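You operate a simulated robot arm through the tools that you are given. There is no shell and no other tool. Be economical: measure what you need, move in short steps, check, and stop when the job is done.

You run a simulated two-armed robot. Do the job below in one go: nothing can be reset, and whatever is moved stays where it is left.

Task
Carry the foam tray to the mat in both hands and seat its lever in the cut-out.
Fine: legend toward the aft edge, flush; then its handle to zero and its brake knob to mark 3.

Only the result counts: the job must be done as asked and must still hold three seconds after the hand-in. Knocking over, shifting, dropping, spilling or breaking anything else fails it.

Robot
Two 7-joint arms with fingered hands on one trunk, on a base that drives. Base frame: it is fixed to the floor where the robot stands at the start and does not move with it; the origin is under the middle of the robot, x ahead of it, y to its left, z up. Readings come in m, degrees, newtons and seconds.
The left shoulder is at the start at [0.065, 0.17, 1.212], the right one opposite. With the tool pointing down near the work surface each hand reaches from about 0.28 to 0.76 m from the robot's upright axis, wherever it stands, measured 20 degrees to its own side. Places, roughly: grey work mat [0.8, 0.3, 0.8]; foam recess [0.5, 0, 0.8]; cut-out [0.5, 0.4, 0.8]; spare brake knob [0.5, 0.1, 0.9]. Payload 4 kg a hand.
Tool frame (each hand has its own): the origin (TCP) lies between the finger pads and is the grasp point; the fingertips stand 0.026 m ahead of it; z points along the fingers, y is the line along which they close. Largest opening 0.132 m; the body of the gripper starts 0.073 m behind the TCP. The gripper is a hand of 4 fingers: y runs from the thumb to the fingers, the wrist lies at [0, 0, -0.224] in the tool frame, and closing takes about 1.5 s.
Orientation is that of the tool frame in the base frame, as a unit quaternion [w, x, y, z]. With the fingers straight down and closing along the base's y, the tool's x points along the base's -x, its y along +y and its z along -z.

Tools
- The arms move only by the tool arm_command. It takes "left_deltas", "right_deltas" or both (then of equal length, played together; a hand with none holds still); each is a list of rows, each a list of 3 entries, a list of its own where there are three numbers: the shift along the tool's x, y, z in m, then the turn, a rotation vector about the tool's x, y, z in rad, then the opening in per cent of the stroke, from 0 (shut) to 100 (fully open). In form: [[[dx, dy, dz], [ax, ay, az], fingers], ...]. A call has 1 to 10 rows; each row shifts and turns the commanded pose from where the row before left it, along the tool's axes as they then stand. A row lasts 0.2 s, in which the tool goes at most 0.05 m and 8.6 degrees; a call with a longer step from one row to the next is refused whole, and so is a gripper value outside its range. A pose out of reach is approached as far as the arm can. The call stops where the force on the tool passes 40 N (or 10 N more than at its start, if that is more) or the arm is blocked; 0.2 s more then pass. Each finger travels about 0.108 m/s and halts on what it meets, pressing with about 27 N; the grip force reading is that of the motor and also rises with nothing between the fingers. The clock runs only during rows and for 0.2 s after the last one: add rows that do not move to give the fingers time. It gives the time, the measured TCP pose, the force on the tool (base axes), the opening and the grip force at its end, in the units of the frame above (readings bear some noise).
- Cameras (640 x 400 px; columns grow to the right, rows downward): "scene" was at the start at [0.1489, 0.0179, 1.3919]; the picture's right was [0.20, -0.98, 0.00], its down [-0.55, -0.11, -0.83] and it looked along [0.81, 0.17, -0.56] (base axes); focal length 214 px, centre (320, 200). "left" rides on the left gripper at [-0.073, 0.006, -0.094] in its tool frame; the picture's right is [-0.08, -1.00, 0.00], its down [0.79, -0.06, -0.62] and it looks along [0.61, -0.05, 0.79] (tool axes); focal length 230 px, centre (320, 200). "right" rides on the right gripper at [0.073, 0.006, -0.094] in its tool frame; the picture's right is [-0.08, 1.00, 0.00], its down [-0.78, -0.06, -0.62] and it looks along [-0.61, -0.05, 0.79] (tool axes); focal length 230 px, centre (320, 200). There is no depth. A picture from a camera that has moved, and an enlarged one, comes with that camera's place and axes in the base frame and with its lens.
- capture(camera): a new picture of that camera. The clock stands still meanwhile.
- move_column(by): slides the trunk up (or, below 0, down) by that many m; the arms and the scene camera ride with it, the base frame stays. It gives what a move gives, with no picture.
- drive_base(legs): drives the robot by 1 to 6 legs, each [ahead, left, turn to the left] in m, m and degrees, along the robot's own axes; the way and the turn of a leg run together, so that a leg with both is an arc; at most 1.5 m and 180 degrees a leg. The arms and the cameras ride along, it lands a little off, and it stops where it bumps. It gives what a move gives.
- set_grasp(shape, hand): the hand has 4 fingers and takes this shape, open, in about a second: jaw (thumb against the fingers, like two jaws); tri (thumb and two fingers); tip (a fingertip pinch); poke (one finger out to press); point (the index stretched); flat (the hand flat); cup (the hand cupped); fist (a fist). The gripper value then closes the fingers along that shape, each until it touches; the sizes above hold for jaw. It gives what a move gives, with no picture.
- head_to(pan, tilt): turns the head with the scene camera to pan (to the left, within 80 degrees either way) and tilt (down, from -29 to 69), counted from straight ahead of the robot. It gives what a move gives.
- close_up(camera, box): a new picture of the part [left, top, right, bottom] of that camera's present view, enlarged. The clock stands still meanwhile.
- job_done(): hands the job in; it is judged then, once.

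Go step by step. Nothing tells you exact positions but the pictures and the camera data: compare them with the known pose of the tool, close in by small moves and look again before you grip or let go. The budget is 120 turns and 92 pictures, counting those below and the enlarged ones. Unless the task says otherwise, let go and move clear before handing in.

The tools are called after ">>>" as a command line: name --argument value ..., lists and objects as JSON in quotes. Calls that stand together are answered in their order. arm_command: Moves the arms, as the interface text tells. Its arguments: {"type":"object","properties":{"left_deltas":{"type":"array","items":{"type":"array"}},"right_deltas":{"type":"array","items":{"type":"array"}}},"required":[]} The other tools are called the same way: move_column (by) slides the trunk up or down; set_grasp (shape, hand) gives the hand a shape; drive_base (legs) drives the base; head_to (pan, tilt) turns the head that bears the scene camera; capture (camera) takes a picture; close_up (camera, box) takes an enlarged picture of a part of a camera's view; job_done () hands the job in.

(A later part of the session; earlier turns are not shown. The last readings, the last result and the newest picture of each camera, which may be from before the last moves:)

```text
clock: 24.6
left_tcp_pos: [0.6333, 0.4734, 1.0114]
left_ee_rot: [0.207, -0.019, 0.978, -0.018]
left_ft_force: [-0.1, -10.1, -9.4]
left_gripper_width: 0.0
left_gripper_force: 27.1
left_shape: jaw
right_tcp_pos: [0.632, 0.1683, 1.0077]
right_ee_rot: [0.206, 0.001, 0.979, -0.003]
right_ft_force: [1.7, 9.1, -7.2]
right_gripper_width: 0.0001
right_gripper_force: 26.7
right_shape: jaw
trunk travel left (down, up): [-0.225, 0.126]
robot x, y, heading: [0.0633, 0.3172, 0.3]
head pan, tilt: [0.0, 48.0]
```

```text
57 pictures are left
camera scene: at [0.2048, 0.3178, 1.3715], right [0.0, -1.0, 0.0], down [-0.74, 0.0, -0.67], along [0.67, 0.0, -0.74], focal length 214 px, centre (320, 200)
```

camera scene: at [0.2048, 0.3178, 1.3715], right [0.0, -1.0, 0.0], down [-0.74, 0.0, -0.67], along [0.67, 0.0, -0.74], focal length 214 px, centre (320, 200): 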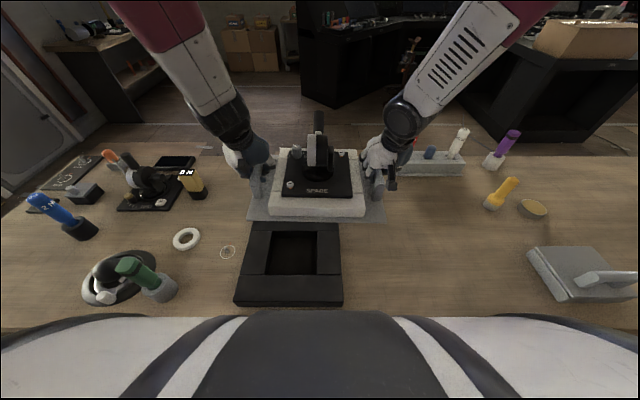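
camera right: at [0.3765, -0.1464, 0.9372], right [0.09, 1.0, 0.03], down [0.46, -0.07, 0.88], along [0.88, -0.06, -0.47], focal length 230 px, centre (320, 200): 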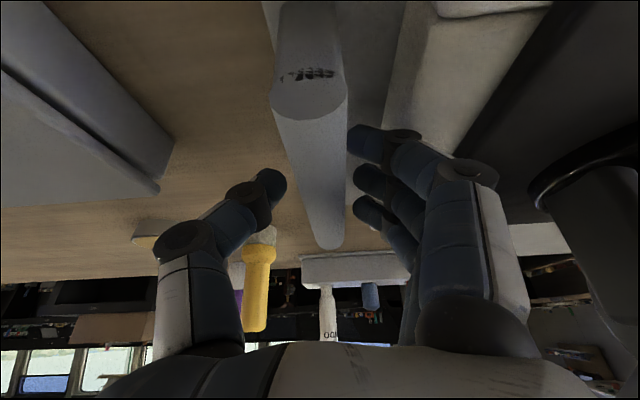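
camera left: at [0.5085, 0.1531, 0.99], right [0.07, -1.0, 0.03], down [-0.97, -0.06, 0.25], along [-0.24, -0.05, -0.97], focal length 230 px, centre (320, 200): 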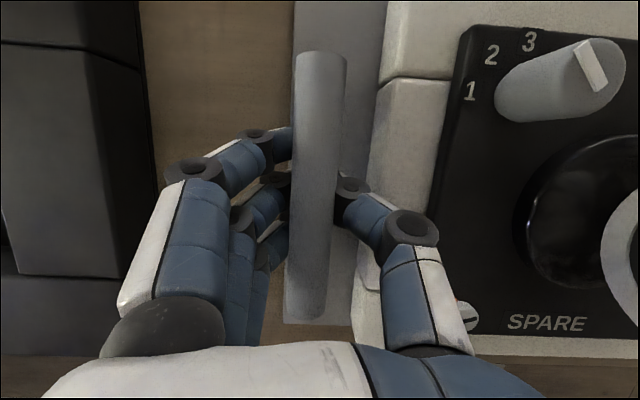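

The tray is over the desk just short of the mat, whose centre I put at (0.82, 0.30). I'll extend both arms forward and slightly right, keeping the height.

>>> arm_command --left_deltas '[[[0, 0, 0], [-0.027, 0, 0.045], 0], [[-0.0251, -0.0017, 0.0112], [0, 0, 0], 0], [[-0.0251, -0.0017, 0.0112], [0, 0, 0], 0], [[-0.0251, -0.0017, 0.0112], [0, 0, 0], 0], [[-0.0251, -0.0017, 0.0112], [0, 0, 0], 0], [[-0.0251, -0.0017, 0.0112], [0, 0, 0], 0], [[-0.0251, -0.0017, 0.0112], [0, 0, 0], 0], [[0, 0, 0], [0, 0, 0], 0]]' --right_deltas '[[[0, 0, 0], [0, 0, 0], 0], [[-0.0251, -0.0017, 0.0112], [0, 0, 0], 0], [[-0.0251, -0.0017, 0.0112], [0, 0, 0], 0], [[-0.0251, -0.0017, 0.0112], [0, 0, 0], 0], [[-0.0251, -0.0017, 0.0112], [0, 0, 0], 0], [[-0.0251, -0.0017, 0.0112], [0, 0, 0], 0], [[-0.0251, -0.0017, 0.0112], [0, 0, 0], 0], [[0, 0, 0], [0, 0, 0], 0]]'

>>> capture --camera "scene"

>>> capture --camera "right"

```text
clock: 26.4
left_tcp_pos: [0.8021, 0.4752, 1.0173]
left_ee_rot: [0.211, -0.016, 0.977, -0.011]
left_ft_force: [-0.5, -25.4, -8.3]
left_gripper_width: 0.0
left_gripper_force: 27.1
left_shape: jaw
right_tcp_pos: [0.7959, 0.1582, 1.007]
right_ee_rot: [0.208, 0.001, 0.978, -0.002]
right_ft_force: [0.4, 26.4, -7.2]
right_gripper_width: 0.0
right_gripper_force: 27.3
right_shape: jaw
trunk travel left (down, up): [-0.225, 0.126]
robot x, y, heading: [0.0614, 0.3191, 0.0]
head pan, tilt: [0.0, 48.0]
```

```text
56 pictures are left
camera scene: at [0.2027, 0.3179, 1.3718], right [0.0, -1.0, 0.0], down [-0.74, 0.0, -0.67], along [0.67, 0.0, -0.74], focal length 214 px, centre (320, 200)
```

scene: 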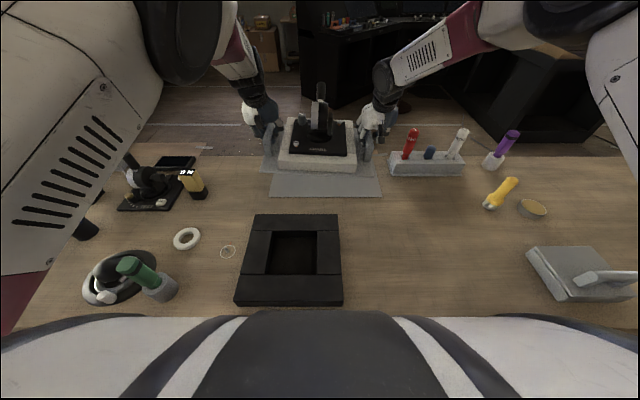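

```text
55 pictures are left
camera right: at [0.6899, 0.1658, 1.0634], right [0.07, 1.0, 0.03], down [0.47, -0.06, 0.88], along [0.88, -0.05, -0.47], focal length 230 px, centre (320, 200)
```

right: 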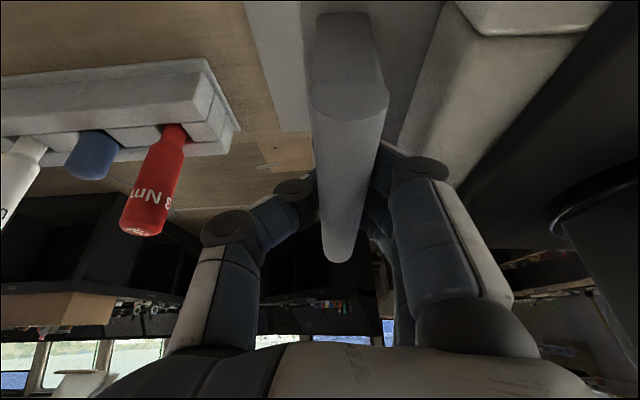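

The hands are spread about 15 mm too wide and pulling on the tray, because the left arm is near a limit. I'll bring the right hand inward to relax it, then drive the last 2 cm with the base.

>>> arm_command --right_deltas '[[[-0.003, 0.005, 0.0013], [0, 0, 0], 0], [[-0.003, 0.005, 0.0013], [0, 0, 0], 0], [[0, 0.003, 0], [0, 0, 0], 0], [[0, 0, 0], [0, 0, 0], 0]]'

>>> drive_base --legs '[[0.018, 0, 0]]'

>>> close_up --camera "scene" --box '[230, 90, 410, 210]'

```text
clock: 27.4
left_tcp_pos: [0.8019, 0.4807, 1.0114]
left_ee_rot: [0.207, -0.018, 0.978, -0.006]
left_ft_force: [-0.6, -8.3, -7.6]
left_gripper_width: 0.0
left_gripper_force: 27.0
left_shape: jaw
right_tcp_pos: [0.8018, 0.171, 1.0065]
right_ee_rot: [0.205, 0.002, 0.979, -0.003]
right_ft_force: [0.3, 8.7, -7.6]
right_gripper_width: 0.0001
right_gripper_force: 26.7
right_shape: jaw
trunk travel left (down, up): [-0.225, 0.126]
robot x, y, heading: [0.0617, 0.3167, 0.1]
head pan, tilt: [0.0, 48.0]
```

```text
clock: 28.2
left_tcp_pos: [0.8195, 0.4823, 1.0098]
left_ee_rot: [0.206, -0.018, 0.978, -0.006]
left_ft_force: [0.3, -9.8, -7.9]
left_gripper_width: 0.0
left_gripper_force: 26.8
left_shape: jaw
right_tcp_pos: [0.8198, 0.1714, 1.0074]
right_ee_rot: [0.207, 0.001, 0.978, -0.003]
right_ft_force: [-0.1, 9.4, -8.4]
right_gripper_width: 0.0002
right_gripper_force: 27.4
right_shape: jaw
trunk travel left (down, up): [-0.225, 0.126]
robot x, y, heading: [0.0795, 0.3228, 0.1]
head pan, tilt: [0.0, 48.0]
```

```text
3.33 times, centred on (320, 150) of scene
camera zoom: at [0.2218, 0.3179, 1.3716], right [0.0, -1.0, 0.0], down [-0.74, 0.0, -0.67], along [0.67, 0.0, -0.74], focal length 715 px, centre (320, 367)
```

zoom: 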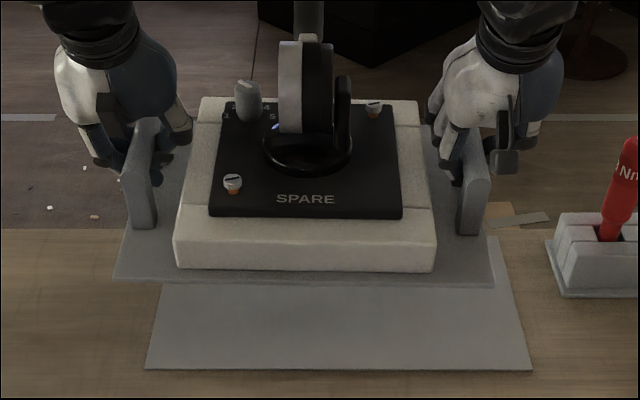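

The tray's centre is about 3 cm left of the mat's (0.332 against 0.299) and about 1 cm too far forward. I'll shift the base right and slightly back.

>>> drive_base --legs '[[-0.01, -0.033, 0]]'

>>> close_up --camera "scene" --box '[230, 90, 410, 210]'

```text
clock: 29.1
left_tcp_pos: [0.809, 0.4513, 1.0102]
left_ee_rot: [0.206, -0.021, 0.978, -0.007]
left_ft_force: [-0.9, -23.1, -8.5]
left_gripper_width: 0.0
left_gripper_force: 26.7
left_shape: jaw
right_tcp_pos: [0.8092, 0.1394, 1.0056]
right_ee_rot: [0.206, 0.001, 0.979, -0.001]
right_ft_force: [-0.3, 21.5, -8.0]
right_gripper_width: 0.0
right_gripper_force: 27.1
right_shape: jaw
trunk travel left (down, up): [-0.225, 0.126]
robot x, y, heading: [0.0706, 0.2829, 0.0]
head pan, tilt: [0.0, 48.0]
```

```text
3.33 times, centred on (320, 150) of scene
camera zoom: at [0.2112, 0.2843, 1.3716], right [0.0, -1.0, 0.0], down [-0.74, 0.0, -0.67], along [0.67, 0.0, -0.74], focal length 715 px, centre (320, 367)
```

zoom: 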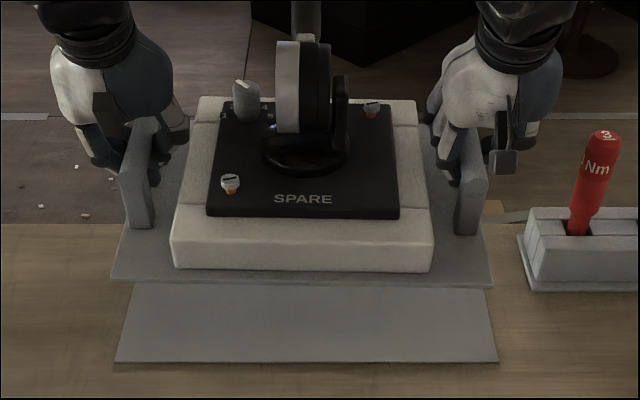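

The tray is centred over the mat in y now. I'll ease the side load and lower it gently.

>>> arm_command --left_deltas '[[[0, -0.002, 0], [0, 0, 0], 0], [[0.0054, 0, 0.0121], [0, 0, 0], 0], [[0.0054, 0, 0.0121], [0, 0, 0], 0], [[0.0054, 0, 0.0121], [0, 0, 0], 0], [[0.0054, 0, 0.0121], [0, 0, 0], 0], [[0.0054, 0, 0.0121], [0, 0, 0], 0], [[0.0054, 0, 0.0121], [0, 0, 0], 0], [[0.0054, 0, 0.0121], [0, 0, 0], 0], [[0.0054, 0, 0.0121], [0, 0, 0], 0], [[0, 0, 0], [0, 0, 0], 0]]' --right_deltas '[[[0, 0.005, 0], [0, 0, 0], 0], [[0.0052, 0, 0.0117], [0, 0, 0], 0], [[0.0052, 0, 0.0117], [0, 0, 0], 0], [[0.0052, 0, 0.0117], [0, 0, 0], 0], [[0.0052, 0, 0.0117], [0, 0, 0], 0], [[0.0052, 0, 0.0117], [0, 0, 0], 0], [[0.0052, 0, 0.0117], [0, 0, 0], 0], [[0.0052, 0, 0.0117], [0, 0, 0], 0], [[0.0052, 0, 0.0117], [0, 0, 0], 0], [[0, 0, 0], [0, 0, 0], 0]]'

>>> close_up --camera "scene" --box '[230, 90, 410, 210]'

```text
clock: 31.2
left_tcp_pos: [0.8092, 0.4471, 0.9067]
left_ee_rot: [0.205, -0.022, 0.978, -0.007]
left_ft_force: [-0.2, 6.3, -6.8]
left_gripper_width: 0.0
left_gripper_force: 26.4
left_shape: jaw
right_tcp_pos: [0.8084, 0.144, 0.904]
right_ee_rot: [0.206, 0.001, 0.979, -0.001]
right_ft_force: [0.4, -6.9, -8.0]
right_gripper_width: 0.0
right_gripper_force: 27.0
right_shape: jaw
trunk travel left (down, up): [-0.225, 0.126]
robot x, y, heading: [0.0707, 0.2862, 0.2]
head pan, tilt: [0.0, 48.0]
```

```text
3.33 times, centred on (320, 150) of scene
camera zoom: at [0.2114, 0.2857, 1.3716], right [0.0, -1.0, 0.0], down [-0.74, 0.0, -0.67], along [0.67, 0.0, -0.74], focal length 715 px, centre (320, 367)
```

zoom: 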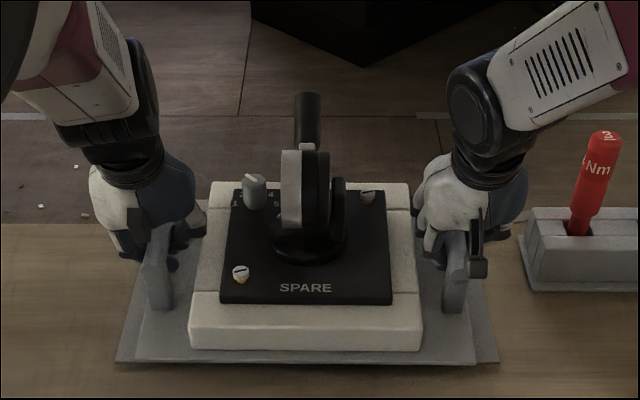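

The tray is nearly down. I'll move it 8 mm forward to centre it and lower the rest in small steps.

>>> arm_command --left_deltas '[[[-0.0073, 0, 0.0033], [0, 0, 0], 0], [[0.003, 0, 0.0067], [0, 0, 0], 0], [[0.003, 0, 0.0067], [0, 0, 0], 0], [[0.003, 0, 0.0067], [0, 0, 0], 0], [[0.0024, 0, 0.0055], [0, 0, 0], 0], [[0, 0, 0], [0, 0, 0], 0]]' --right_deltas '[[[-0.0073, 0, 0.0033], [0, 0, 0], 0], [[0.0028, 0, 0.0062], [0, 0, 0], 0], [[0.0028, 0, 0.0062], [0, 0, 0], 0], [[0.0028, 0, 0.0062], [0, 0, 0], 0], [[0.0022, 0, 0.005], [0, 0, 0], 0], [[0, 0, 0], [0, 0, 0], 0]]'

>>> close_up --camera "scene" --box '[230, 90, 410, 210]'

```text
clock: 32.6
left_tcp_pos: [0.8171, 0.4468, 0.8765]
left_ee_rot: [0.207, -0.022, 0.978, -0.008]
left_ft_force: [3.8, 6.4, -2.4]
left_gripper_width: 0.0
left_gripper_force: 26.6
left_shape: jaw
right_tcp_pos: [0.8172, 0.1447, 0.8764]
right_ee_rot: [0.207, 0.001, 0.978, 0.0]
right_ft_force: [0.6, -7.9, -7.9]
right_gripper_width: 0.0
right_gripper_force: 27.0
right_shape: jaw
trunk travel left (down, up): [-0.225, 0.126]
robot x, y, heading: [0.0668, 0.2856, 0.2]
head pan, tilt: [0.0, 48.0]
```

```text
3.33 times, centred on (320, 150) of scene
camera zoom: at [0.2116, 0.2854, 1.3716], right [0.0, -1.0, 0.0], down [-0.74, 0.0, -0.67], along [0.67, 0.0, -0.74], focal length 715 px, centre (320, 367)
```

zoom: 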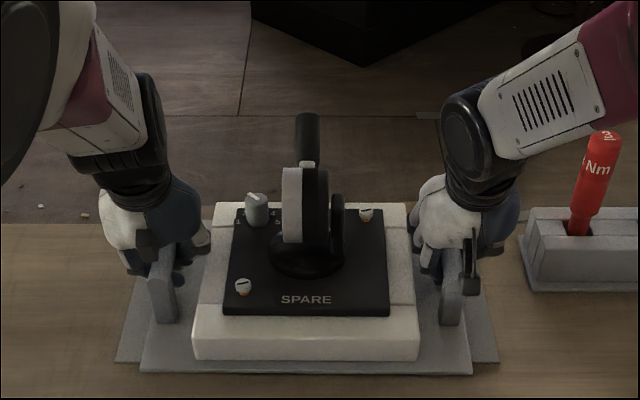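

The left side is touching and the right is still loaded, so I'll lower a little more.

>>> arm_command --left_deltas '[[[0.0012, 0, 0.0027], [0, 0, 0], 0], [[0.0012, 0, 0.0027], [0, 0, 0], 0], [[0, 0, 0], [0, 0, 0], 0]]' --right_deltas '[[[0.0016, 0, 0.0037], [0, 0, 0], 0], [[0.0016, 0, 0.0037], [0, 0, 0], 0], [[0, 0, 0], [0, 0, 0], 0]]'

```text
clock: 33.5
left_tcp_pos: [0.8162, 0.4459, 0.8701]
left_ee_rot: [0.206, -0.021, 0.978, -0.008]
left_ft_force: [1.1, 2.4, -1.6]
left_gripper_width: 0.0
left_gripper_force: 26.7
left_shape: jaw
right_tcp_pos: [0.8178, 0.1457, 0.8714]
right_ee_rot: [0.208, 0.001, 0.978, -0.001]
right_ft_force: [0.8, -3.5, -1.7]
right_gripper_width: 0.0001
right_gripper_force: 26.8
right_shape: jaw
trunk travel left (down, up): [-0.225, 0.126]
robot x, y, heading: [0.068, 0.283, 0.1]
head pan, tilt: [0.0, 48.0]
```

The tray rests on the mat. I'll open the hands moderately and raise them straight up.

>>> arm_command --left_deltas '[[[0, 0, 0], [0, 0, 0], 28], [[0, 0, 0], [0, 0, 0], 28], [[0, 0, 0], [0, 0, 0], 28], [[0, 0, 0], [0, 0, 0], 28]]' --right_deltas '[[[0, 0, 0], [0, 0, 0], 28], [[0, 0, 0], [0, 0, 0], 28], [[0, 0, 0], [0, 0, 0], 28], [[0, 0, 0], [0, 0, 0], 28]]'

>>> capture --camera "left"

>>> capture --camera "right"

```text
clock: 34.5
left_tcp_pos: [0.8163, 0.4475, 0.8718]
left_ee_rot: [0.208, -0.022, 0.978, -0.007]
left_ft_force: [2.6, 10.2, 4.0]
left_gripper_width: 0.0322
left_gripper_force: 0.0
left_shape: jaw
right_tcp_pos: [0.8162, 0.1432, 0.8713]
right_ee_rot: [0.207, 0.0, 0.978, -0.002]
right_ft_force: [0.7, -17.1, 5.6]
right_gripper_width: 0.0329
right_gripper_force: 0.0
right_shape: jaw
trunk travel left (down, up): [-0.225, 0.126]
robot x, y, heading: [0.0711, 0.282, 0.2]
head pan, tilt: [0.0, 48.0]
```

```text
50 pictures are left
camera left: at [0.8449, 0.4571, 0.986], right [0.11, -0.99, 0.05], down [-0.96, -0.09, 0.25], along [-0.24, -0.08, -0.97], focal length 230 px, centre (320, 200)
```

left: 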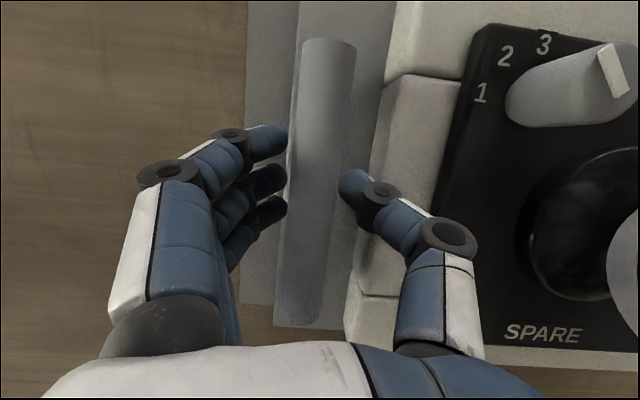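

```text
49 pictures are left
camera right: at [0.7114, 0.1501, 0.9277], right [0.07, 1.0, 0.03], down [0.47, -0.06, 0.88], along [0.88, -0.05, -0.47], focal length 230 px, centre (320, 200)
```

right: 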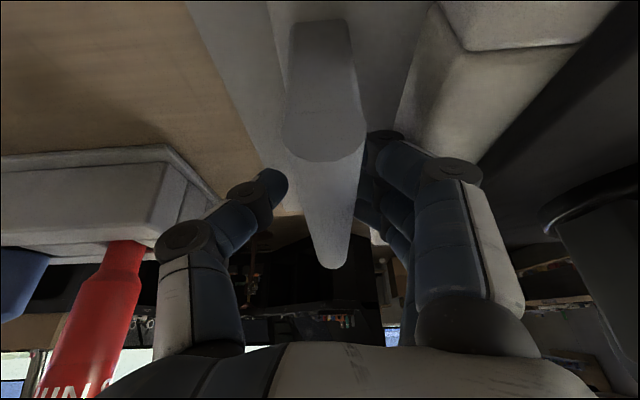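

The inner fingers press lightly on the foam, so I'll narrow slightly to relieve that, then rise.

>>> arm_command --left_deltas '[[[0, 0.001, 0], [0, 0, 0], 25], [[0, 0, 0], [0, 0, 0], 25], [[-0.002, 0, -0.0045], [0, 0, 0], 25], [[-0.002, 0, -0.0045], [0, 0, 0], 25], [[-0.002, 0, -0.0045], [0, 0, 0], 25], [[-0.004, 0, -0.009], [0, 0, 0], 25], [[-0.004, 0, -0.009], [0, 0, 0], 25], [[0, 0, 0], [0, 0, 0], 25]]' --right_deltas '[[[0, -0.002, 0], [0, 0, 0], 25], [[0, 0, 0], [0, 0, 0], 25], [[-0.002, 0, -0.0045], [0, 0, 0], 25], [[-0.002, 0, -0.0045], [0, 0, 0], 25], [[-0.002, 0, -0.0045], [0, 0, 0], 25], [[-0.004, 0, -0.009], [0, 0, 0], 25], [[-0.004, 0, -0.009], [0, 0, 0], 25], [[0, 0, 0], [0, 0, 0], 25]]'

>>> close_up --camera "scene" --box '[230, 90, 410, 210]'

```text
clock: 36.2
left_tcp_pos: [0.8154, 0.4491, 0.904]
left_ee_rot: [0.207, -0.021, 0.978, -0.008]
left_ft_force: [0.1, 0.3, -0.2]
left_gripper_width: 0.0331
left_gripper_force: 0.1
left_shape: jaw
right_tcp_pos: [0.8166, 0.1441, 0.905]
right_ee_rot: [0.206, 0.001, 0.978, 0.0]
right_ft_force: [-0.4, -1.5, 0.7]
right_gripper_width: 0.0332
right_gripper_force: 0.2
right_shape: jaw
trunk travel left (down, up): [-0.225, 0.126]
robot x, y, heading: [0.0688, 0.2833, -0.2]
head pan, tilt: [0.0, 48.0]
```

```text
3.33 times, centred on (320, 150) of scene
camera zoom: at [0.2102, 0.2856, 1.3717], right [0.0, -1.0, 0.0], down [-0.74, 0.0, -0.67], along [0.67, 0.0, -0.74], focal length 715 px, centre (320, 367)
```

zoom: 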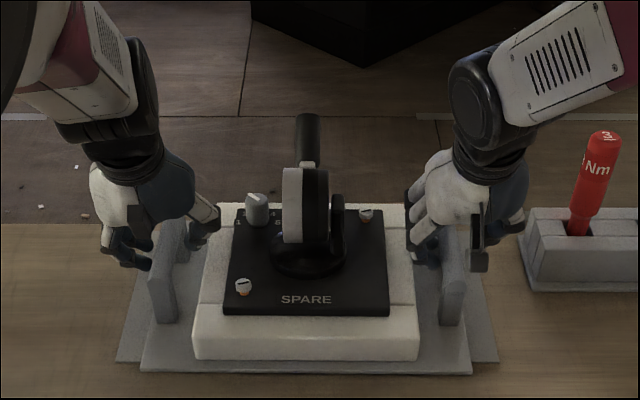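

The tray now rests on the mat with both hands free. I'll rise clear, then drive left so the right arm faces the unit comfortably.

>>> arm_command --left_deltas '[[[-0.0136, 0, -0.0304], [0, 0, 0], 40], [[-0.0136, 0, -0.0304], [0, 0, 0], 40], [[-0.0136, 0, -0.0304], [0, 0, 0], 40], [[-0.0136, 0, -0.0304], [0, 0, 0], 40], [[-0.0136, 0, -0.0304], [0, 0, 0], 40], [[-0.0136, 0, -0.0304], [0, 0, 0], 40]]' --right_deltas '[[[-0.0136, 0, -0.0304], [0, 0, 0], 40], [[-0.0136, 0, -0.0304], [0, 0, 0], 40], [[-0.0136, 0, -0.0304], [0, 0, 0], 40], [[-0.0136, 0, -0.0304], [0, 0, 0], 80], [[-0.0136, 0, -0.0304], [0, 0, 0], 80], [[-0.0136, 0, -0.0304], [0, 0, 0], 80]]'

>>> drive_base --legs '[[0, 0.155, 0]]'

>>> head_to --pan -12 --tilt 40

>>> capture --camera "scene"

>>> capture --camera "right"

>>> capture --camera "left"

```text
clock: 37.6
left_tcp_pos: [0.8142, 0.4528, 1.1055]
left_ee_rot: [0.205, -0.021, 0.978, -0.008]
left_ft_force: [1.3, -0.6, -0.1]
left_gripper_width: 0.0525
left_gripper_force: 0.0
left_shape: jaw
right_tcp_pos: [0.8165, 0.1433, 1.1067]
right_ee_rot: [0.207, 0.001, 0.978, -0.001]
right_ft_force: [-0.1, 0.3, 0.1]
right_gripper_width: 0.1053
right_gripper_force: 0.1
right_shape: jaw
trunk travel left (down, up): [-0.225, 0.126]
robot x, y, heading: [0.0714, 0.2851, 0.0]
head pan, tilt: [0.0, 48.0]
```

```text
clock: 39.1
left_tcp_pos: [0.8151, 0.6117, 1.1035]
left_ee_rot: [0.206, -0.021, 0.978, -0.009]
left_ft_force: [-0.2, -0.5, 0.6]
left_gripper_width: 0.0523
left_gripper_force: 0.2
left_shape: jaw
right_tcp_pos: [0.8168, 0.3005, 1.1066]
right_ee_rot: [0.208, 0.001, 0.978, -0.002]
right_ft_force: [0.0, 0.6, 1.1]
right_gripper_width: 0.1054
right_gripper_force: 0.1
right_shape: jaw
trunk travel left (down, up): [-0.225, 0.126]
robot x, y, heading: [0.0688, 0.446, -0.1]
head pan, tilt: [0.0, 48.0]
```

```text
clock: 39.8
left_tcp_pos: [0.8149, 0.6105, 1.1044]
left_ee_rot: [0.206, -0.022, 0.978, -0.008]
left_ft_force: [0.6, 0.0, 0.2]
left_gripper_width: 0.0522
left_gripper_force: 0.1
left_shape: jaw
right_tcp_pos: [0.8167, 0.3011, 1.1069]
right_ee_rot: [0.207, 0.002, 0.978, -0.002]
right_ft_force: [-0.4, -0.5, 0.1]
right_gripper_width: 0.1055
right_gripper_force: 0.0
right_shape: jaw
trunk travel left (down, up): [-0.225, 0.126]
robot x, y, heading: [0.069, 0.4419, -0.0]
head pan, tilt: [-12.0, 40.0]
```

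```text
47 pictures are left
camera scene: at [0.2142, 0.4262, 1.3832], right [-0.21, -0.98, 0.0], down [-0.63, 0.13, -0.77], along [0.75, -0.16, -0.64], focal length 214 px, centre (320, 200)
```

scene: 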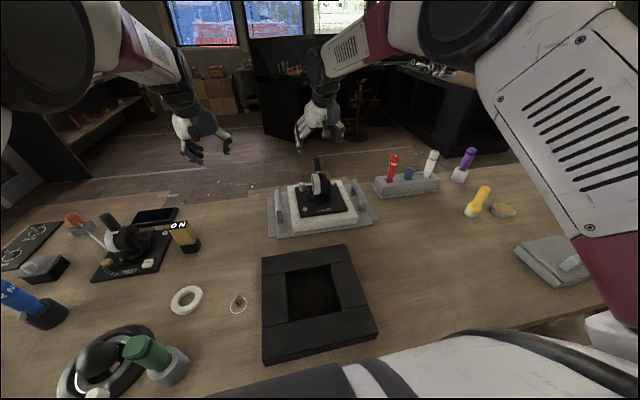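

```text
46 pictures are left
camera right: at [0.7117, 0.3075, 1.1622], right [0.07, 1.0, 0.03], down [0.47, -0.06, 0.88], along [0.88, -0.05, -0.47], focal length 230 px, centre (320, 200)
```

right: 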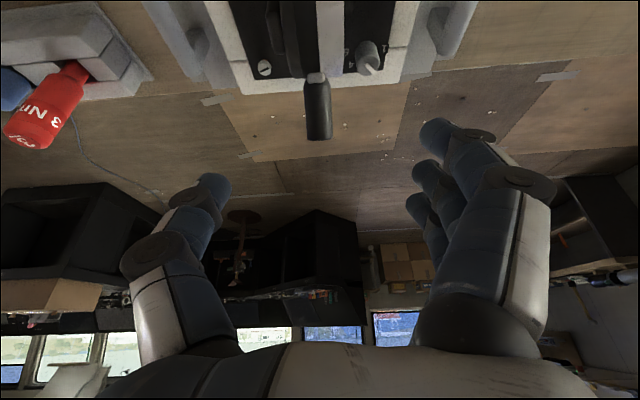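

```text
45 pictures are left
camera left: at [0.8447, 0.6202, 1.2182], right [0.11, -0.99, 0.05], down [-0.96, -0.09, 0.25], along [-0.24, -0.08, -0.97], focal length 230 px, centre (320, 200)
```

left: 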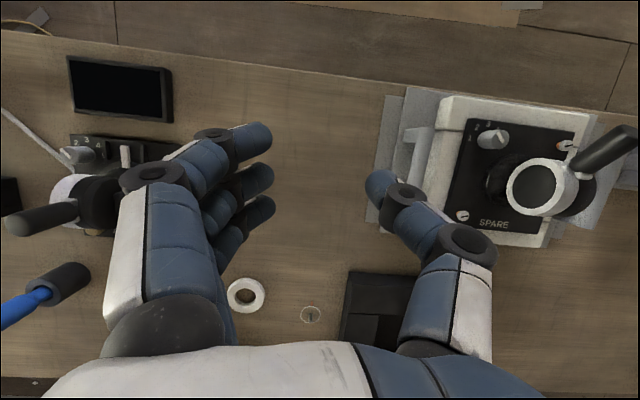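

From the left camera the wheel centre is at about (0.815, 0.292, 0.934), with the handle leaning forward about 50°. I'll lower the right hand over it and check.

>>> arm_command --right_deltas '[[[0.0109, -0.0022, 0.0244], [0, 0, 0], 66], [[0.0109, -0.0022, 0.0244], [0, 0, 0], 66], [[0.0109, -0.0022, 0.0244], [0, 0, 0], 66], [[0.0109, -0.0022, 0.0244], [0, 0, 0], 66], [[0, 0, 0], [0, 0, 0], 66]]'

>>> close_up --camera "right" --box '[200, 0, 460, 200]'

>>> close_up --camera "left" --box '[380, 40, 640, 240]'

```text
clock: 41.0
left_tcp_pos: [0.8147, 0.6109, 1.1048]
left_ee_rot: [0.206, -0.022, 0.978, -0.007]
left_ft_force: [-0.7, -0.1, 0.5]
left_gripper_width: 0.052
left_gripper_force: 0.2
left_shape: jaw
right_tcp_pos: [0.8144, 0.2942, 0.9986]
right_ee_rot: [0.207, 0.001, 0.978, -0.002]
right_ft_force: [0.8, 0.1, 0.2]
right_gripper_width: 0.0876
right_gripper_force: 0.0
right_shape: jaw
trunk travel left (down, up): [-0.225, 0.126]
robot x, y, heading: [0.0693, 0.4457, 0.1]
head pan, tilt: [-12.0, 40.0]
```

```text
2.00 times, centred on (330, 100) of right
camera zoom: at [0.7099, 0.3003, 1.0557], right [0.07, 1.0, 0.03], down [0.47, -0.06, 0.88], along [0.88, -0.05, -0.47], focal length 460 px, centre (300, 400)
```

zoom: 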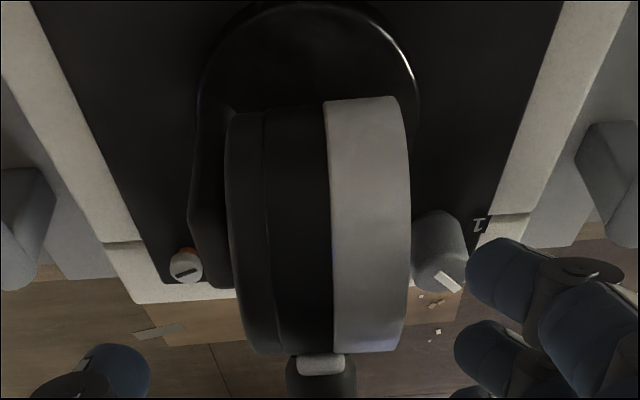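

```text
2.00 times, centred on (510, 140) of left
camera zoom: at [0.8444, 0.6205, 1.2185], right [0.11, -0.99, 0.05], down [-0.96, -0.09, 0.25], along [-0.24, -0.08, -0.97], focal length 460 px, centre (-60, 320)
```

zoom: 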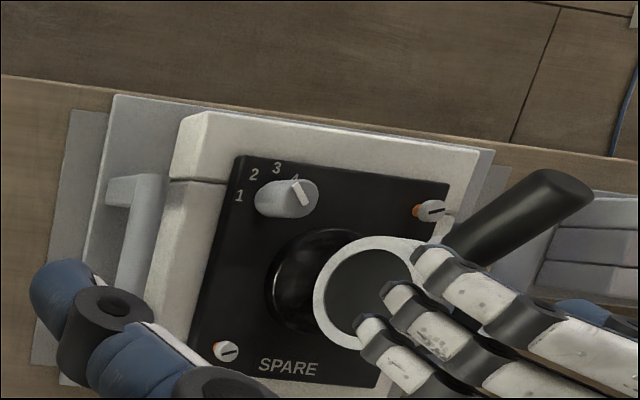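

The hand straddles the wheel symmetrically. I'll narrow a bit to clear the knob, lower to wheel-centre height, and grip.

>>> arm_command --right_deltas '[[[0, 0, 0], [0, 0, 0], 60], [[0.0063, 0, 0.0141], [0, 0, 0], 60], [[0.0063, 0, 0.0141], [0, 0, 0], 60], [[0.0063, 0, 0.0141], [0, 0, 0], 60], [[0.0063, 0, 0.0141], [0, 0, 0], 60], [[0, 0, 0], [0, 0, 0], 60]]'

>>> close_up --camera "left" --box '[380, 40, 640, 240]'

>>> close_up --camera "right" --box '[200, 0, 460, 200]'

```text
clock: 42.4
left_tcp_pos: [0.8161, 0.6105, 1.1044]
left_ee_rot: [0.207, -0.022, 0.978, -0.008]
left_ft_force: [-0.5, 0.1, -0.1]
left_gripper_width: 0.0523
left_gripper_force: 0.0
left_shape: jaw
right_tcp_pos: [0.8148, 0.2916, 0.9383]
right_ee_rot: [0.207, 0.002, 0.978, -0.002]
right_ft_force: [-0.5, -0.9, 0.0]
right_gripper_width: 0.0796
right_gripper_force: 0.1
right_shape: jaw
trunk travel left (down, up): [-0.225, 0.126]
robot x, y, heading: [0.0717, 0.4442, -0.1]
head pan, tilt: [-12.0, 40.0]
```

```text
2.00 times, centred on (510, 140) of left
camera zoom: at [0.8445, 0.6205, 1.2184], right [0.11, -0.99, 0.05], down [-0.96, -0.09, 0.25], along [-0.24, -0.08, -0.97], focal length 460 px, centre (-60, 320)
```

zoom: 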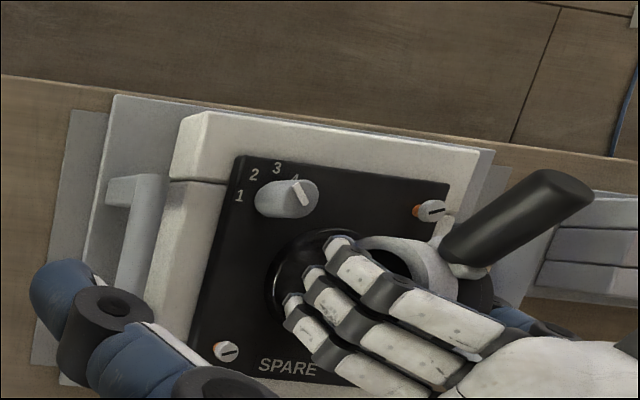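

```text
2.00 times, centred on (330, 100) of right
camera zoom: at [0.7109, 0.2991, 0.9946], right [0.07, 1.0, 0.03], down [0.47, -0.06, 0.88], along [0.88, -0.05, -0.47], focal length 460 px, centre (300, 400)
```

zoom: 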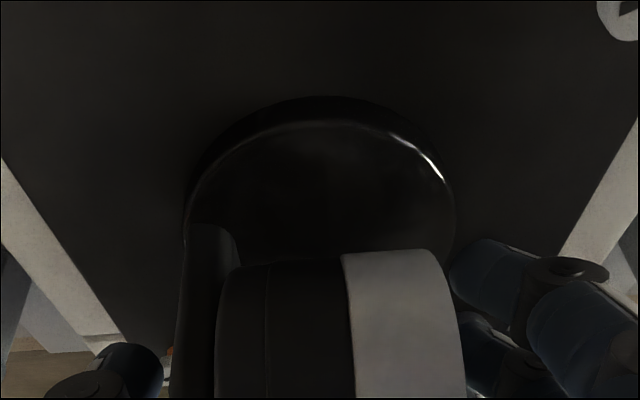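

The fingers straddle the wheel at the right depth, so I'll close them.

>>> arm_command --right_deltas '[[[0, 0, 0], [0, 0, 0], 40], [[0, 0, 0], [0, 0, 0], 20], [[0, 0, 0], [0, 0, 0], 0], [[0, 0, 0], [0, 0, 0], 0], [[0, 0, 0], [0, 0, 0], 0], [[0, 0, 0], [0, 0, 0], 0]]'

>>> close_up --camera "left" --box '[380, 40, 640, 240]'

```text
clock: 43.8
left_tcp_pos: [0.8152, 0.6096, 1.1059]
left_ee_rot: [0.206, -0.021, 0.978, -0.009]
left_ft_force: [0.6, 0.0, -0.2]
left_gripper_width: 0.0522
left_gripper_force: 0.0
left_shape: jaw
right_tcp_pos: [0.816, 0.2919, 0.9376]
right_ee_rot: [0.207, 0.001, 0.978, -0.001]
right_ft_force: [0.6, 0.5, -0.7]
right_gripper_width: 0.0553
right_gripper_force: 26.8
right_shape: jaw
trunk travel left (down, up): [-0.225, 0.126]
robot x, y, heading: [0.0654, 0.4454, -0.1]
head pan, tilt: [-12.0, 40.0]
```

```text
2.00 times, centred on (510, 140) of left
camera zoom: at [0.8449, 0.6205, 1.218], right [0.11, -0.99, 0.05], down [-0.96, -0.09, 0.25], along [-0.24, -0.08, -0.97], focal length 460 px, centre (-60, 320)
```

zoom: 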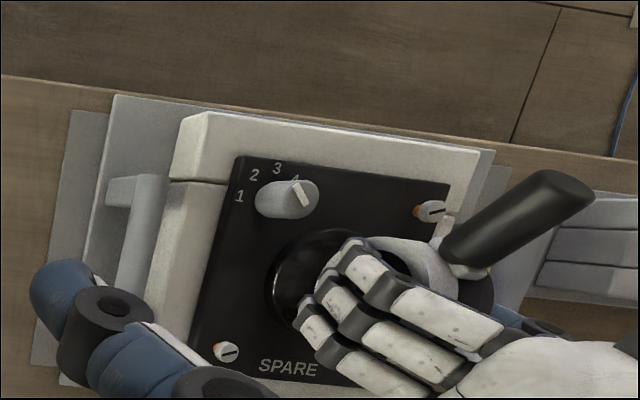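

The wheel is gripped at 55 mm width. I'll lift slowly and check that the unit leaves the foam without dragging the tray.

>>> arm_command --right_deltas '[[[-0.0031, 0, -0.007], [0, 0, 0], 0], [[-0.0031, 0, -0.007], [0, 0, 0], 0], [[-0.0031, 0, -0.007], [0, 0, 0], 0], [[-0.0031, 0, -0.007], [0, 0, 0], 0], [[-0.0031, 0, -0.007], [0, 0, 0], 0], [[0, 0, 0], [0, 0, 0], 0]]'

>>> close_up --camera "left" --box '[380, 40, 640, 240]'

```text
clock: 45.2
left_tcp_pos: [0.8163, 0.6104, 1.1038]
left_ee_rot: [0.206, -0.022, 0.978, -0.007]
left_ft_force: [-0.1, -0.3, -0.6]
left_gripper_width: 0.0519
left_gripper_force: 0.0
left_shape: jaw
right_tcp_pos: [0.8179, 0.2917, 0.9727]
right_ee_rot: [0.206, 0.001, 0.979, -0.002]
right_ft_force: [0.1, 0.1, -11.5]
right_gripper_width: 0.0555
right_gripper_force: 26.8
right_shape: jaw
trunk travel left (down, up): [-0.225, 0.126]
robot x, y, heading: [0.067, 0.443, 0.0]
head pan, tilt: [-12.0, 40.0]
```

```text
2.00 times, centred on (510, 140) of left
camera zoom: at [0.846, 0.6202, 1.2173], right [0.11, -0.99, 0.05], down [-0.96, -0.09, 0.25], along [-0.24, -0.08, -0.97], focal length 460 px, centre (-60, 320)
```

zoom: 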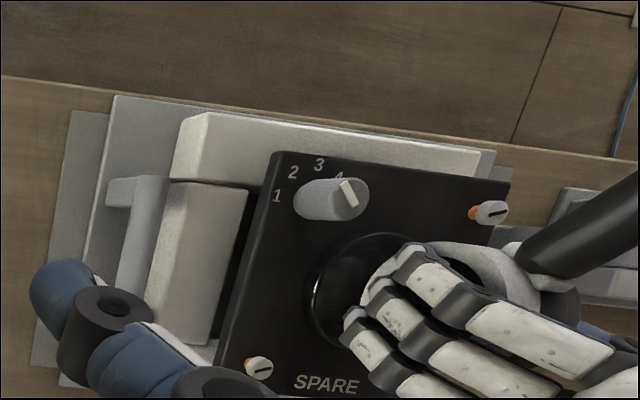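

The unit lifts cleanly and level, and the tray stays put. I'll raise it further, then drive back and left to bring it over the cut-out.

>>> arm_command --right_deltas '[[[-0.0082, 0, -0.0183], [0, 0, 0], 0], [[-0.0082, 0, -0.0183], [0, 0, 0], 0], [[-0.0082, 0, -0.0183], [0, 0, 0], 0], [[-0.0082, 0, -0.0183], [0, 0, 0], 0], [[-0.0082, 0, -0.0183], [0, 0, 0], 0], [[0, 0, 0], [0, 0, 0], 0]]'

>>> drive_base --legs '[[-0.17, 0, 0], [-0.17, 0, 0], [0, 0.093, 0]]'

>>> capture --camera "scene"

>>> capture --camera "left"

```text
clock: 46.6
left_tcp_pos: [0.8171, 0.6104, 1.1039]
left_ee_rot: [0.206, -0.02, 0.978, -0.008]
left_ft_force: [-0.2, -1.4, -0.2]
left_gripper_width: 0.0524
left_gripper_force: 0.2
left_shape: jaw
right_tcp_pos: [0.8167, 0.2912, 1.0738]
right_ee_rot: [0.207, 0.0, 0.978, -0.001]
right_ft_force: [-0.3, 0.8, -11.4]
right_gripper_width: 0.0557
right_gripper_force: 27.4
right_shape: jaw
trunk travel left (down, up): [-0.225, 0.126]
robot x, y, heading: [0.069, 0.4442, 0.3]
head pan, tilt: [-12.0, 40.0]
```

```text
clock: 49.9
left_tcp_pos: [0.4756, 0.7016, 1.1034]
left_ee_rot: [0.205, -0.02, 0.978, -0.009]
left_ft_force: [0.3, -0.3, 0.4]
left_gripper_width: 0.0521
left_gripper_force: 0.1
left_shape: jaw
right_tcp_pos: [0.4734, 0.3821, 1.0745]
right_ee_rot: [0.207, 0.003, 0.978, -0.002]
right_ft_force: [-0.5, 0.1, -11.1]
right_gripper_width: 0.055
right_gripper_force: 27.1
right_shape: jaw
trunk travel left (down, up): [-0.225, 0.126]
robot x, y, heading: [-0.2703, 0.5334, -0.2]
head pan, tilt: [-12.0, 40.0]
```

```text
38 pictures are left
camera scene: at [-0.1262, 0.5189, 1.383], right [-0.21, -0.98, 0.0], down [-0.63, 0.14, -0.77], along [0.75, -0.16, -0.64], focal length 214 px, centre (320, 200)
```

scene: 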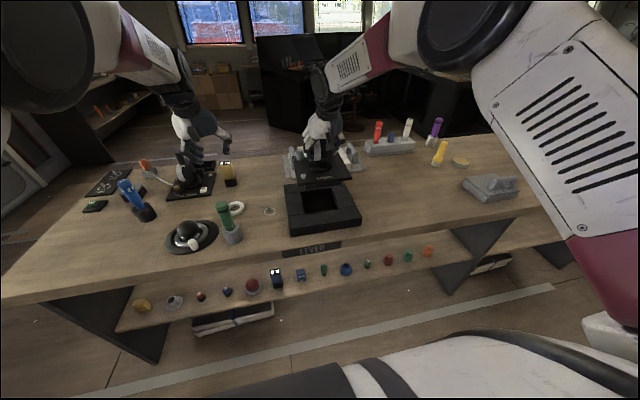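

```text
37 pictures are left
camera left: at [0.5049, 0.7106, 1.2172], right [0.1, -0.99, 0.06], down [-0.96, -0.09, 0.25], along [-0.24, -0.08, -0.97], focal length 230 px, centre (320, 200)
```

left: 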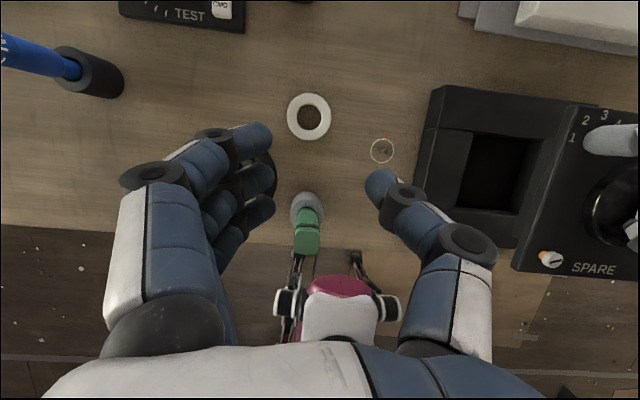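

The unit hangs above the cut-out. I'll measure both from zoomed views.

>>> close_up --camera "scene" --box '[265, 130, 385, 240]'

>>> close_up --camera "left" --box '[400, 60, 640, 280]'

```text
3.64 times, centred on (325, 185) of scene
camera zoom: at [-0.1262, 0.5189, 1.383], right [-0.21, -0.98, 0.0], down [-0.63, 0.14, -0.77], along [0.75, -0.16, -0.64], focal length 780 px, centre (302, 254)
```

zoom: 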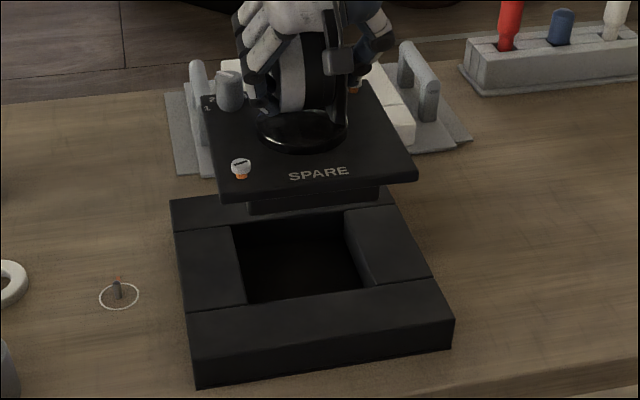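

```text
1.82 times, centred on (520, 170) of left
camera zoom: at [0.5049, 0.7106, 1.2172], right [0.1, -0.99, 0.06], down [-0.96, -0.09, 0.25], along [-0.24, -0.08, -0.97], focal length 418 px, centre (-44, 254)
```

zoom: 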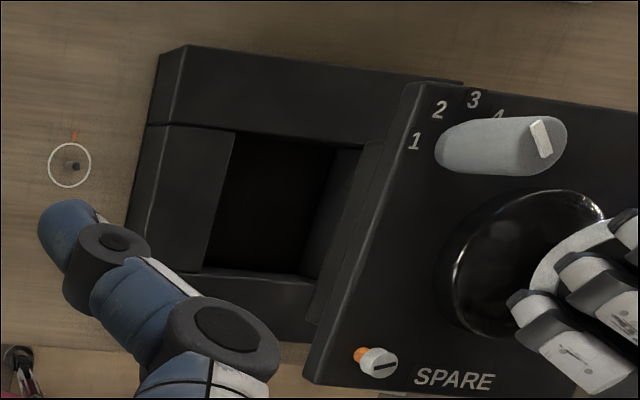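

By my measurements the unit plate is centred near (0.482, 0.389) and the opening near (0.479, 0.396), with the frame top at about 0.868. I'll shift 7 mm left, lower to just above it and re-measure.

>>> arm_command --right_deltas '[[[0, 0.007, 0], [0, 0, 0], 0], [[0.0073, 0, 0.0164], [0, 0, 0], 0], [[0.0073, 0, 0.0164], [0, 0, 0], 0], [[0.0073, 0, 0.0164], [0, 0, 0], 0], [[0.0073, 0, 0.0164], [0, 0, 0], 0], [[0.0024, 0, 0.0055], [0, 0, 0], 0], [[0, 0, 0], [0, 0, 0], 0]]'

>>> close_up --camera "scene" --box '[275, 150, 375, 240]'

>>> close_up --camera "left" --box '[400, 60, 640, 280]'

```text
clock: 51.5
left_tcp_pos: [0.4749, 0.7004, 1.1026]
left_ee_rot: [0.205, -0.019, 0.978, -0.009]
left_ft_force: [-0.6, 0.3, 0.0]
left_gripper_width: 0.052
left_gripper_force: 0.1
left_shape: jaw
right_tcp_pos: [0.4744, 0.3877, 0.997]
right_ee_rot: [0.206, 0.004, 0.979, -0.003]
right_ft_force: [0.6, -1.1, -11.7]
right_gripper_width: 0.0553
right_gripper_force: 26.9
right_shape: jaw
trunk travel left (down, up): [-0.225, 0.126]
robot x, y, heading: [-0.2705, 0.5389, -0.3]
head pan, tilt: [-12.0, 40.0]
```

```text
4.44 times, centred on (325, 195) of scene
camera zoom: at [-0.1264, 0.5182, 1.383], right [-0.21, -0.98, 0.0], down [-0.63, 0.14, -0.77], along [0.75, -0.16, -0.64], focal length 953 px, centre (298, 222)
```

zoom: 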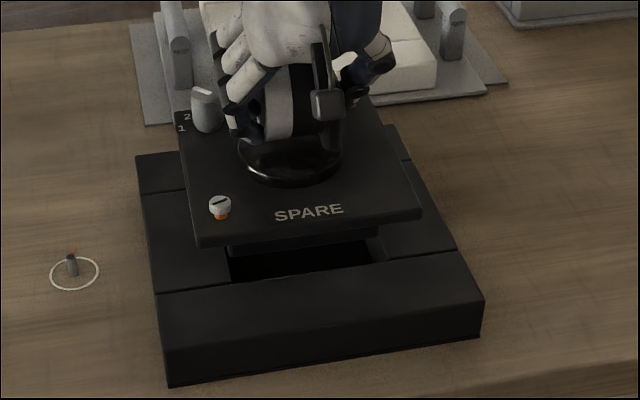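

```text
1.82 times, centred on (520, 170) of left
camera zoom: at [0.5047, 0.7099, 1.2175], right [0.1, -0.99, 0.05], down [-0.96, -0.09, 0.25], along [-0.24, -0.08, -0.97], focal length 418 px, centre (-44, 254)
```

zoom: 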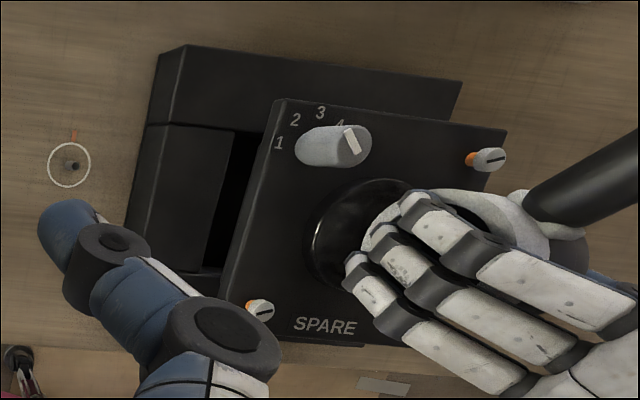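

It's within a few mm on all measures. I'll zoom tightly on the boss and opening edges for fine alignment.

>>> close_up --camera "scene" --box '[298, 188, 346, 218]'

>>> close_up --camera "right" --box '[120, 0, 520, 250]'

```text
13.33 times, centred on (322, 203) of scene
camera zoom: at [-0.1264, 0.5182, 1.383], right [-0.21, -0.98, 0.0], down [-0.63, 0.14, -0.77], along [0.75, -0.16, -0.64], focal length 2860 px, centre (293, 160)
```

zoom: 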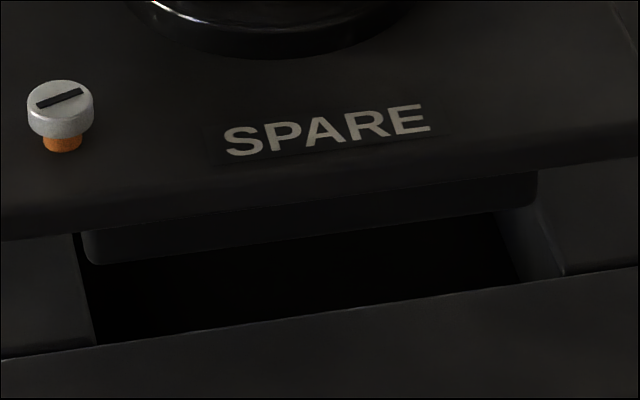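

```text
1.60 times, centred on (320, 125) of right
camera zoom: at [0.3676, 0.395, 1.0531], right [0.08, 1.0, 0.03], down [0.47, -0.06, 0.88], along [0.88, -0.06, -0.47], focal length 368 px, centre (320, 320)
```

zoom: 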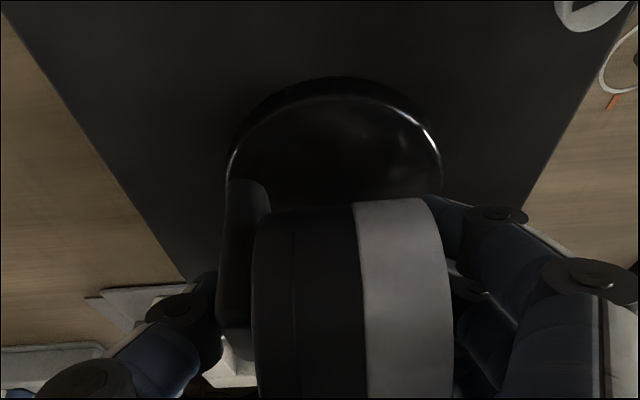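

The boss is about 119–121 mm wide and the opening about 127 mm, so I have roughly ±3.5 mm. I'll shift 3 mm right, lower 12 mm and compare the edges again.

>>> arm_command --right_deltas '[[[0, -0.003, 0], [0, 0, 0], 0], [[0.0025, 0, 0.0055], [0, 0, 0], 0], [[0.0025, 0, 0.0055], [0, 0, 0], 0], [[0, 0, 0], [0, 0, 0], 0]]'

>>> close_up --camera "scene" --box '[298, 188, 346, 218]'

```text
clock: 52.5
left_tcp_pos: [0.4749, 0.6997, 1.1046]
left_ee_rot: [0.206, -0.019, 0.978, -0.008]
left_ft_force: [-0.4, -0.3, 0.3]
left_gripper_width: 0.0522
left_gripper_force: 0.1
left_shape: jaw
right_tcp_pos: [0.4734, 0.3854, 0.9843]
right_ee_rot: [0.206, 0.003, 0.979, -0.002]
right_ft_force: [-0.2, -0.3, -11.0]
right_gripper_width: 0.0554
right_gripper_force: 26.6
right_shape: jaw
trunk travel left (down, up): [-0.225, 0.126]
robot x, y, heading: [-0.2717, 0.5378, -0.4]
head pan, tilt: [-12.0, 40.0]
```

```text
13.33 times, centred on (322, 203) of scene
camera zoom: at [-0.1265, 0.5182, 1.3831], right [-0.21, -0.98, 0.0], down [-0.63, 0.14, -0.77], along [0.75, -0.16, -0.64], focal length 2860 px, centre (293, 160)
```

zoom: 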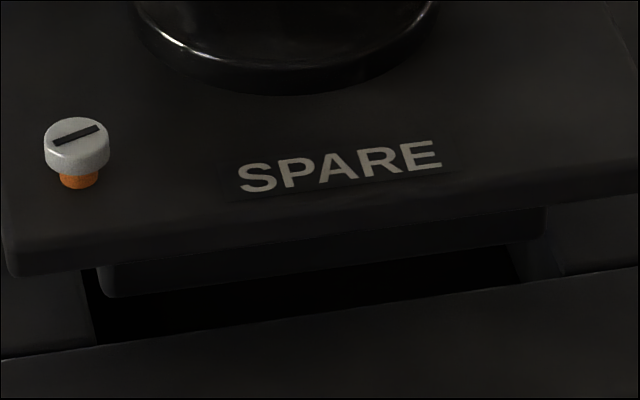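

The boss edge is turned about 1° clockwise relative to the opening. I'll correct that and look at the left side through the left camera.

>>> arm_command --right_deltas '[[[0, 0, 0], [-0.0082, 0, -0.0183], 0], [[0, 0, 0], [0, 0, 0], 0]]'

>>> close_up --camera "left" --box '[460, 90, 560, 200]'

>>> close_up --camera "scene" --box '[298, 188, 346, 218]'

```text
clock: 53.1
left_tcp_pos: [0.475, 0.7009, 1.1027]
left_ee_rot: [0.205, -0.019, 0.978, -0.008]
left_ft_force: [0.4, 0.8, 0.3]
left_gripper_width: 0.0523
left_gripper_force: 0.0
left_shape: jaw
right_tcp_pos: [0.4736, 0.3855, 0.9838]
right_ee_rot: [0.206, -0.007, 0.978, 0.002]
right_ft_force: [-0.6, -0.5, -12.1]
right_gripper_width: 0.0553
right_gripper_force: 27.0
right_shape: jaw
trunk travel left (down, up): [-0.225, 0.126]
robot x, y, heading: [-0.273, 0.533, -0.5]
head pan, tilt: [-12.0, 40.0]
```

```text
3.64 times, centred on (510, 145) of left
camera zoom: at [0.5047, 0.71, 1.2174], right [0.1, -0.99, 0.05], down [-0.96, -0.09, 0.25], along [-0.24, -0.08, -0.97], focal length 837 px, centre (-371, 400)
```

zoom: 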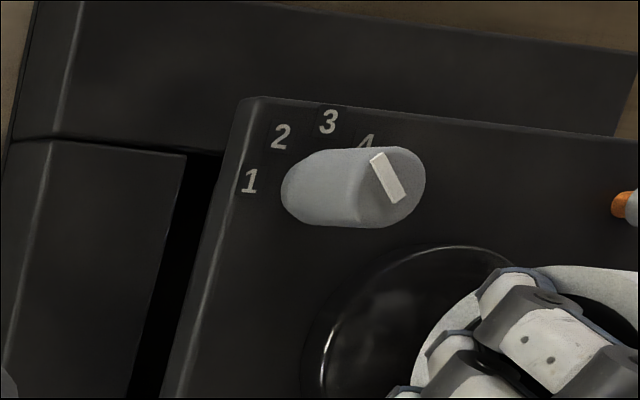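

```text
13.33 times, centred on (322, 203) of scene
camera zoom: at [-0.1265, 0.5182, 1.383], right [-0.21, -0.98, 0.0], down [-0.63, 0.14, -0.77], along [0.75, -0.16, -0.64], focal length 2860 px, centre (293, 160)
```

zoom: 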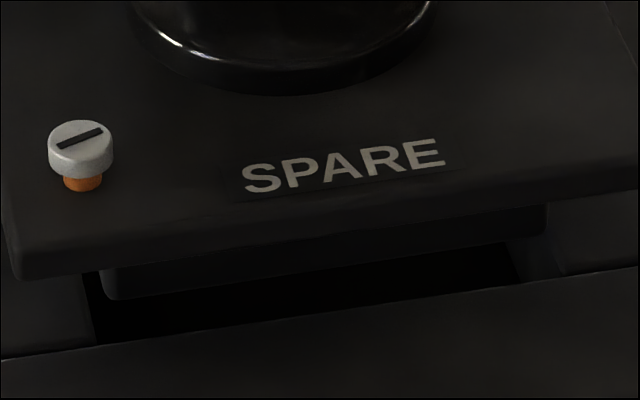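

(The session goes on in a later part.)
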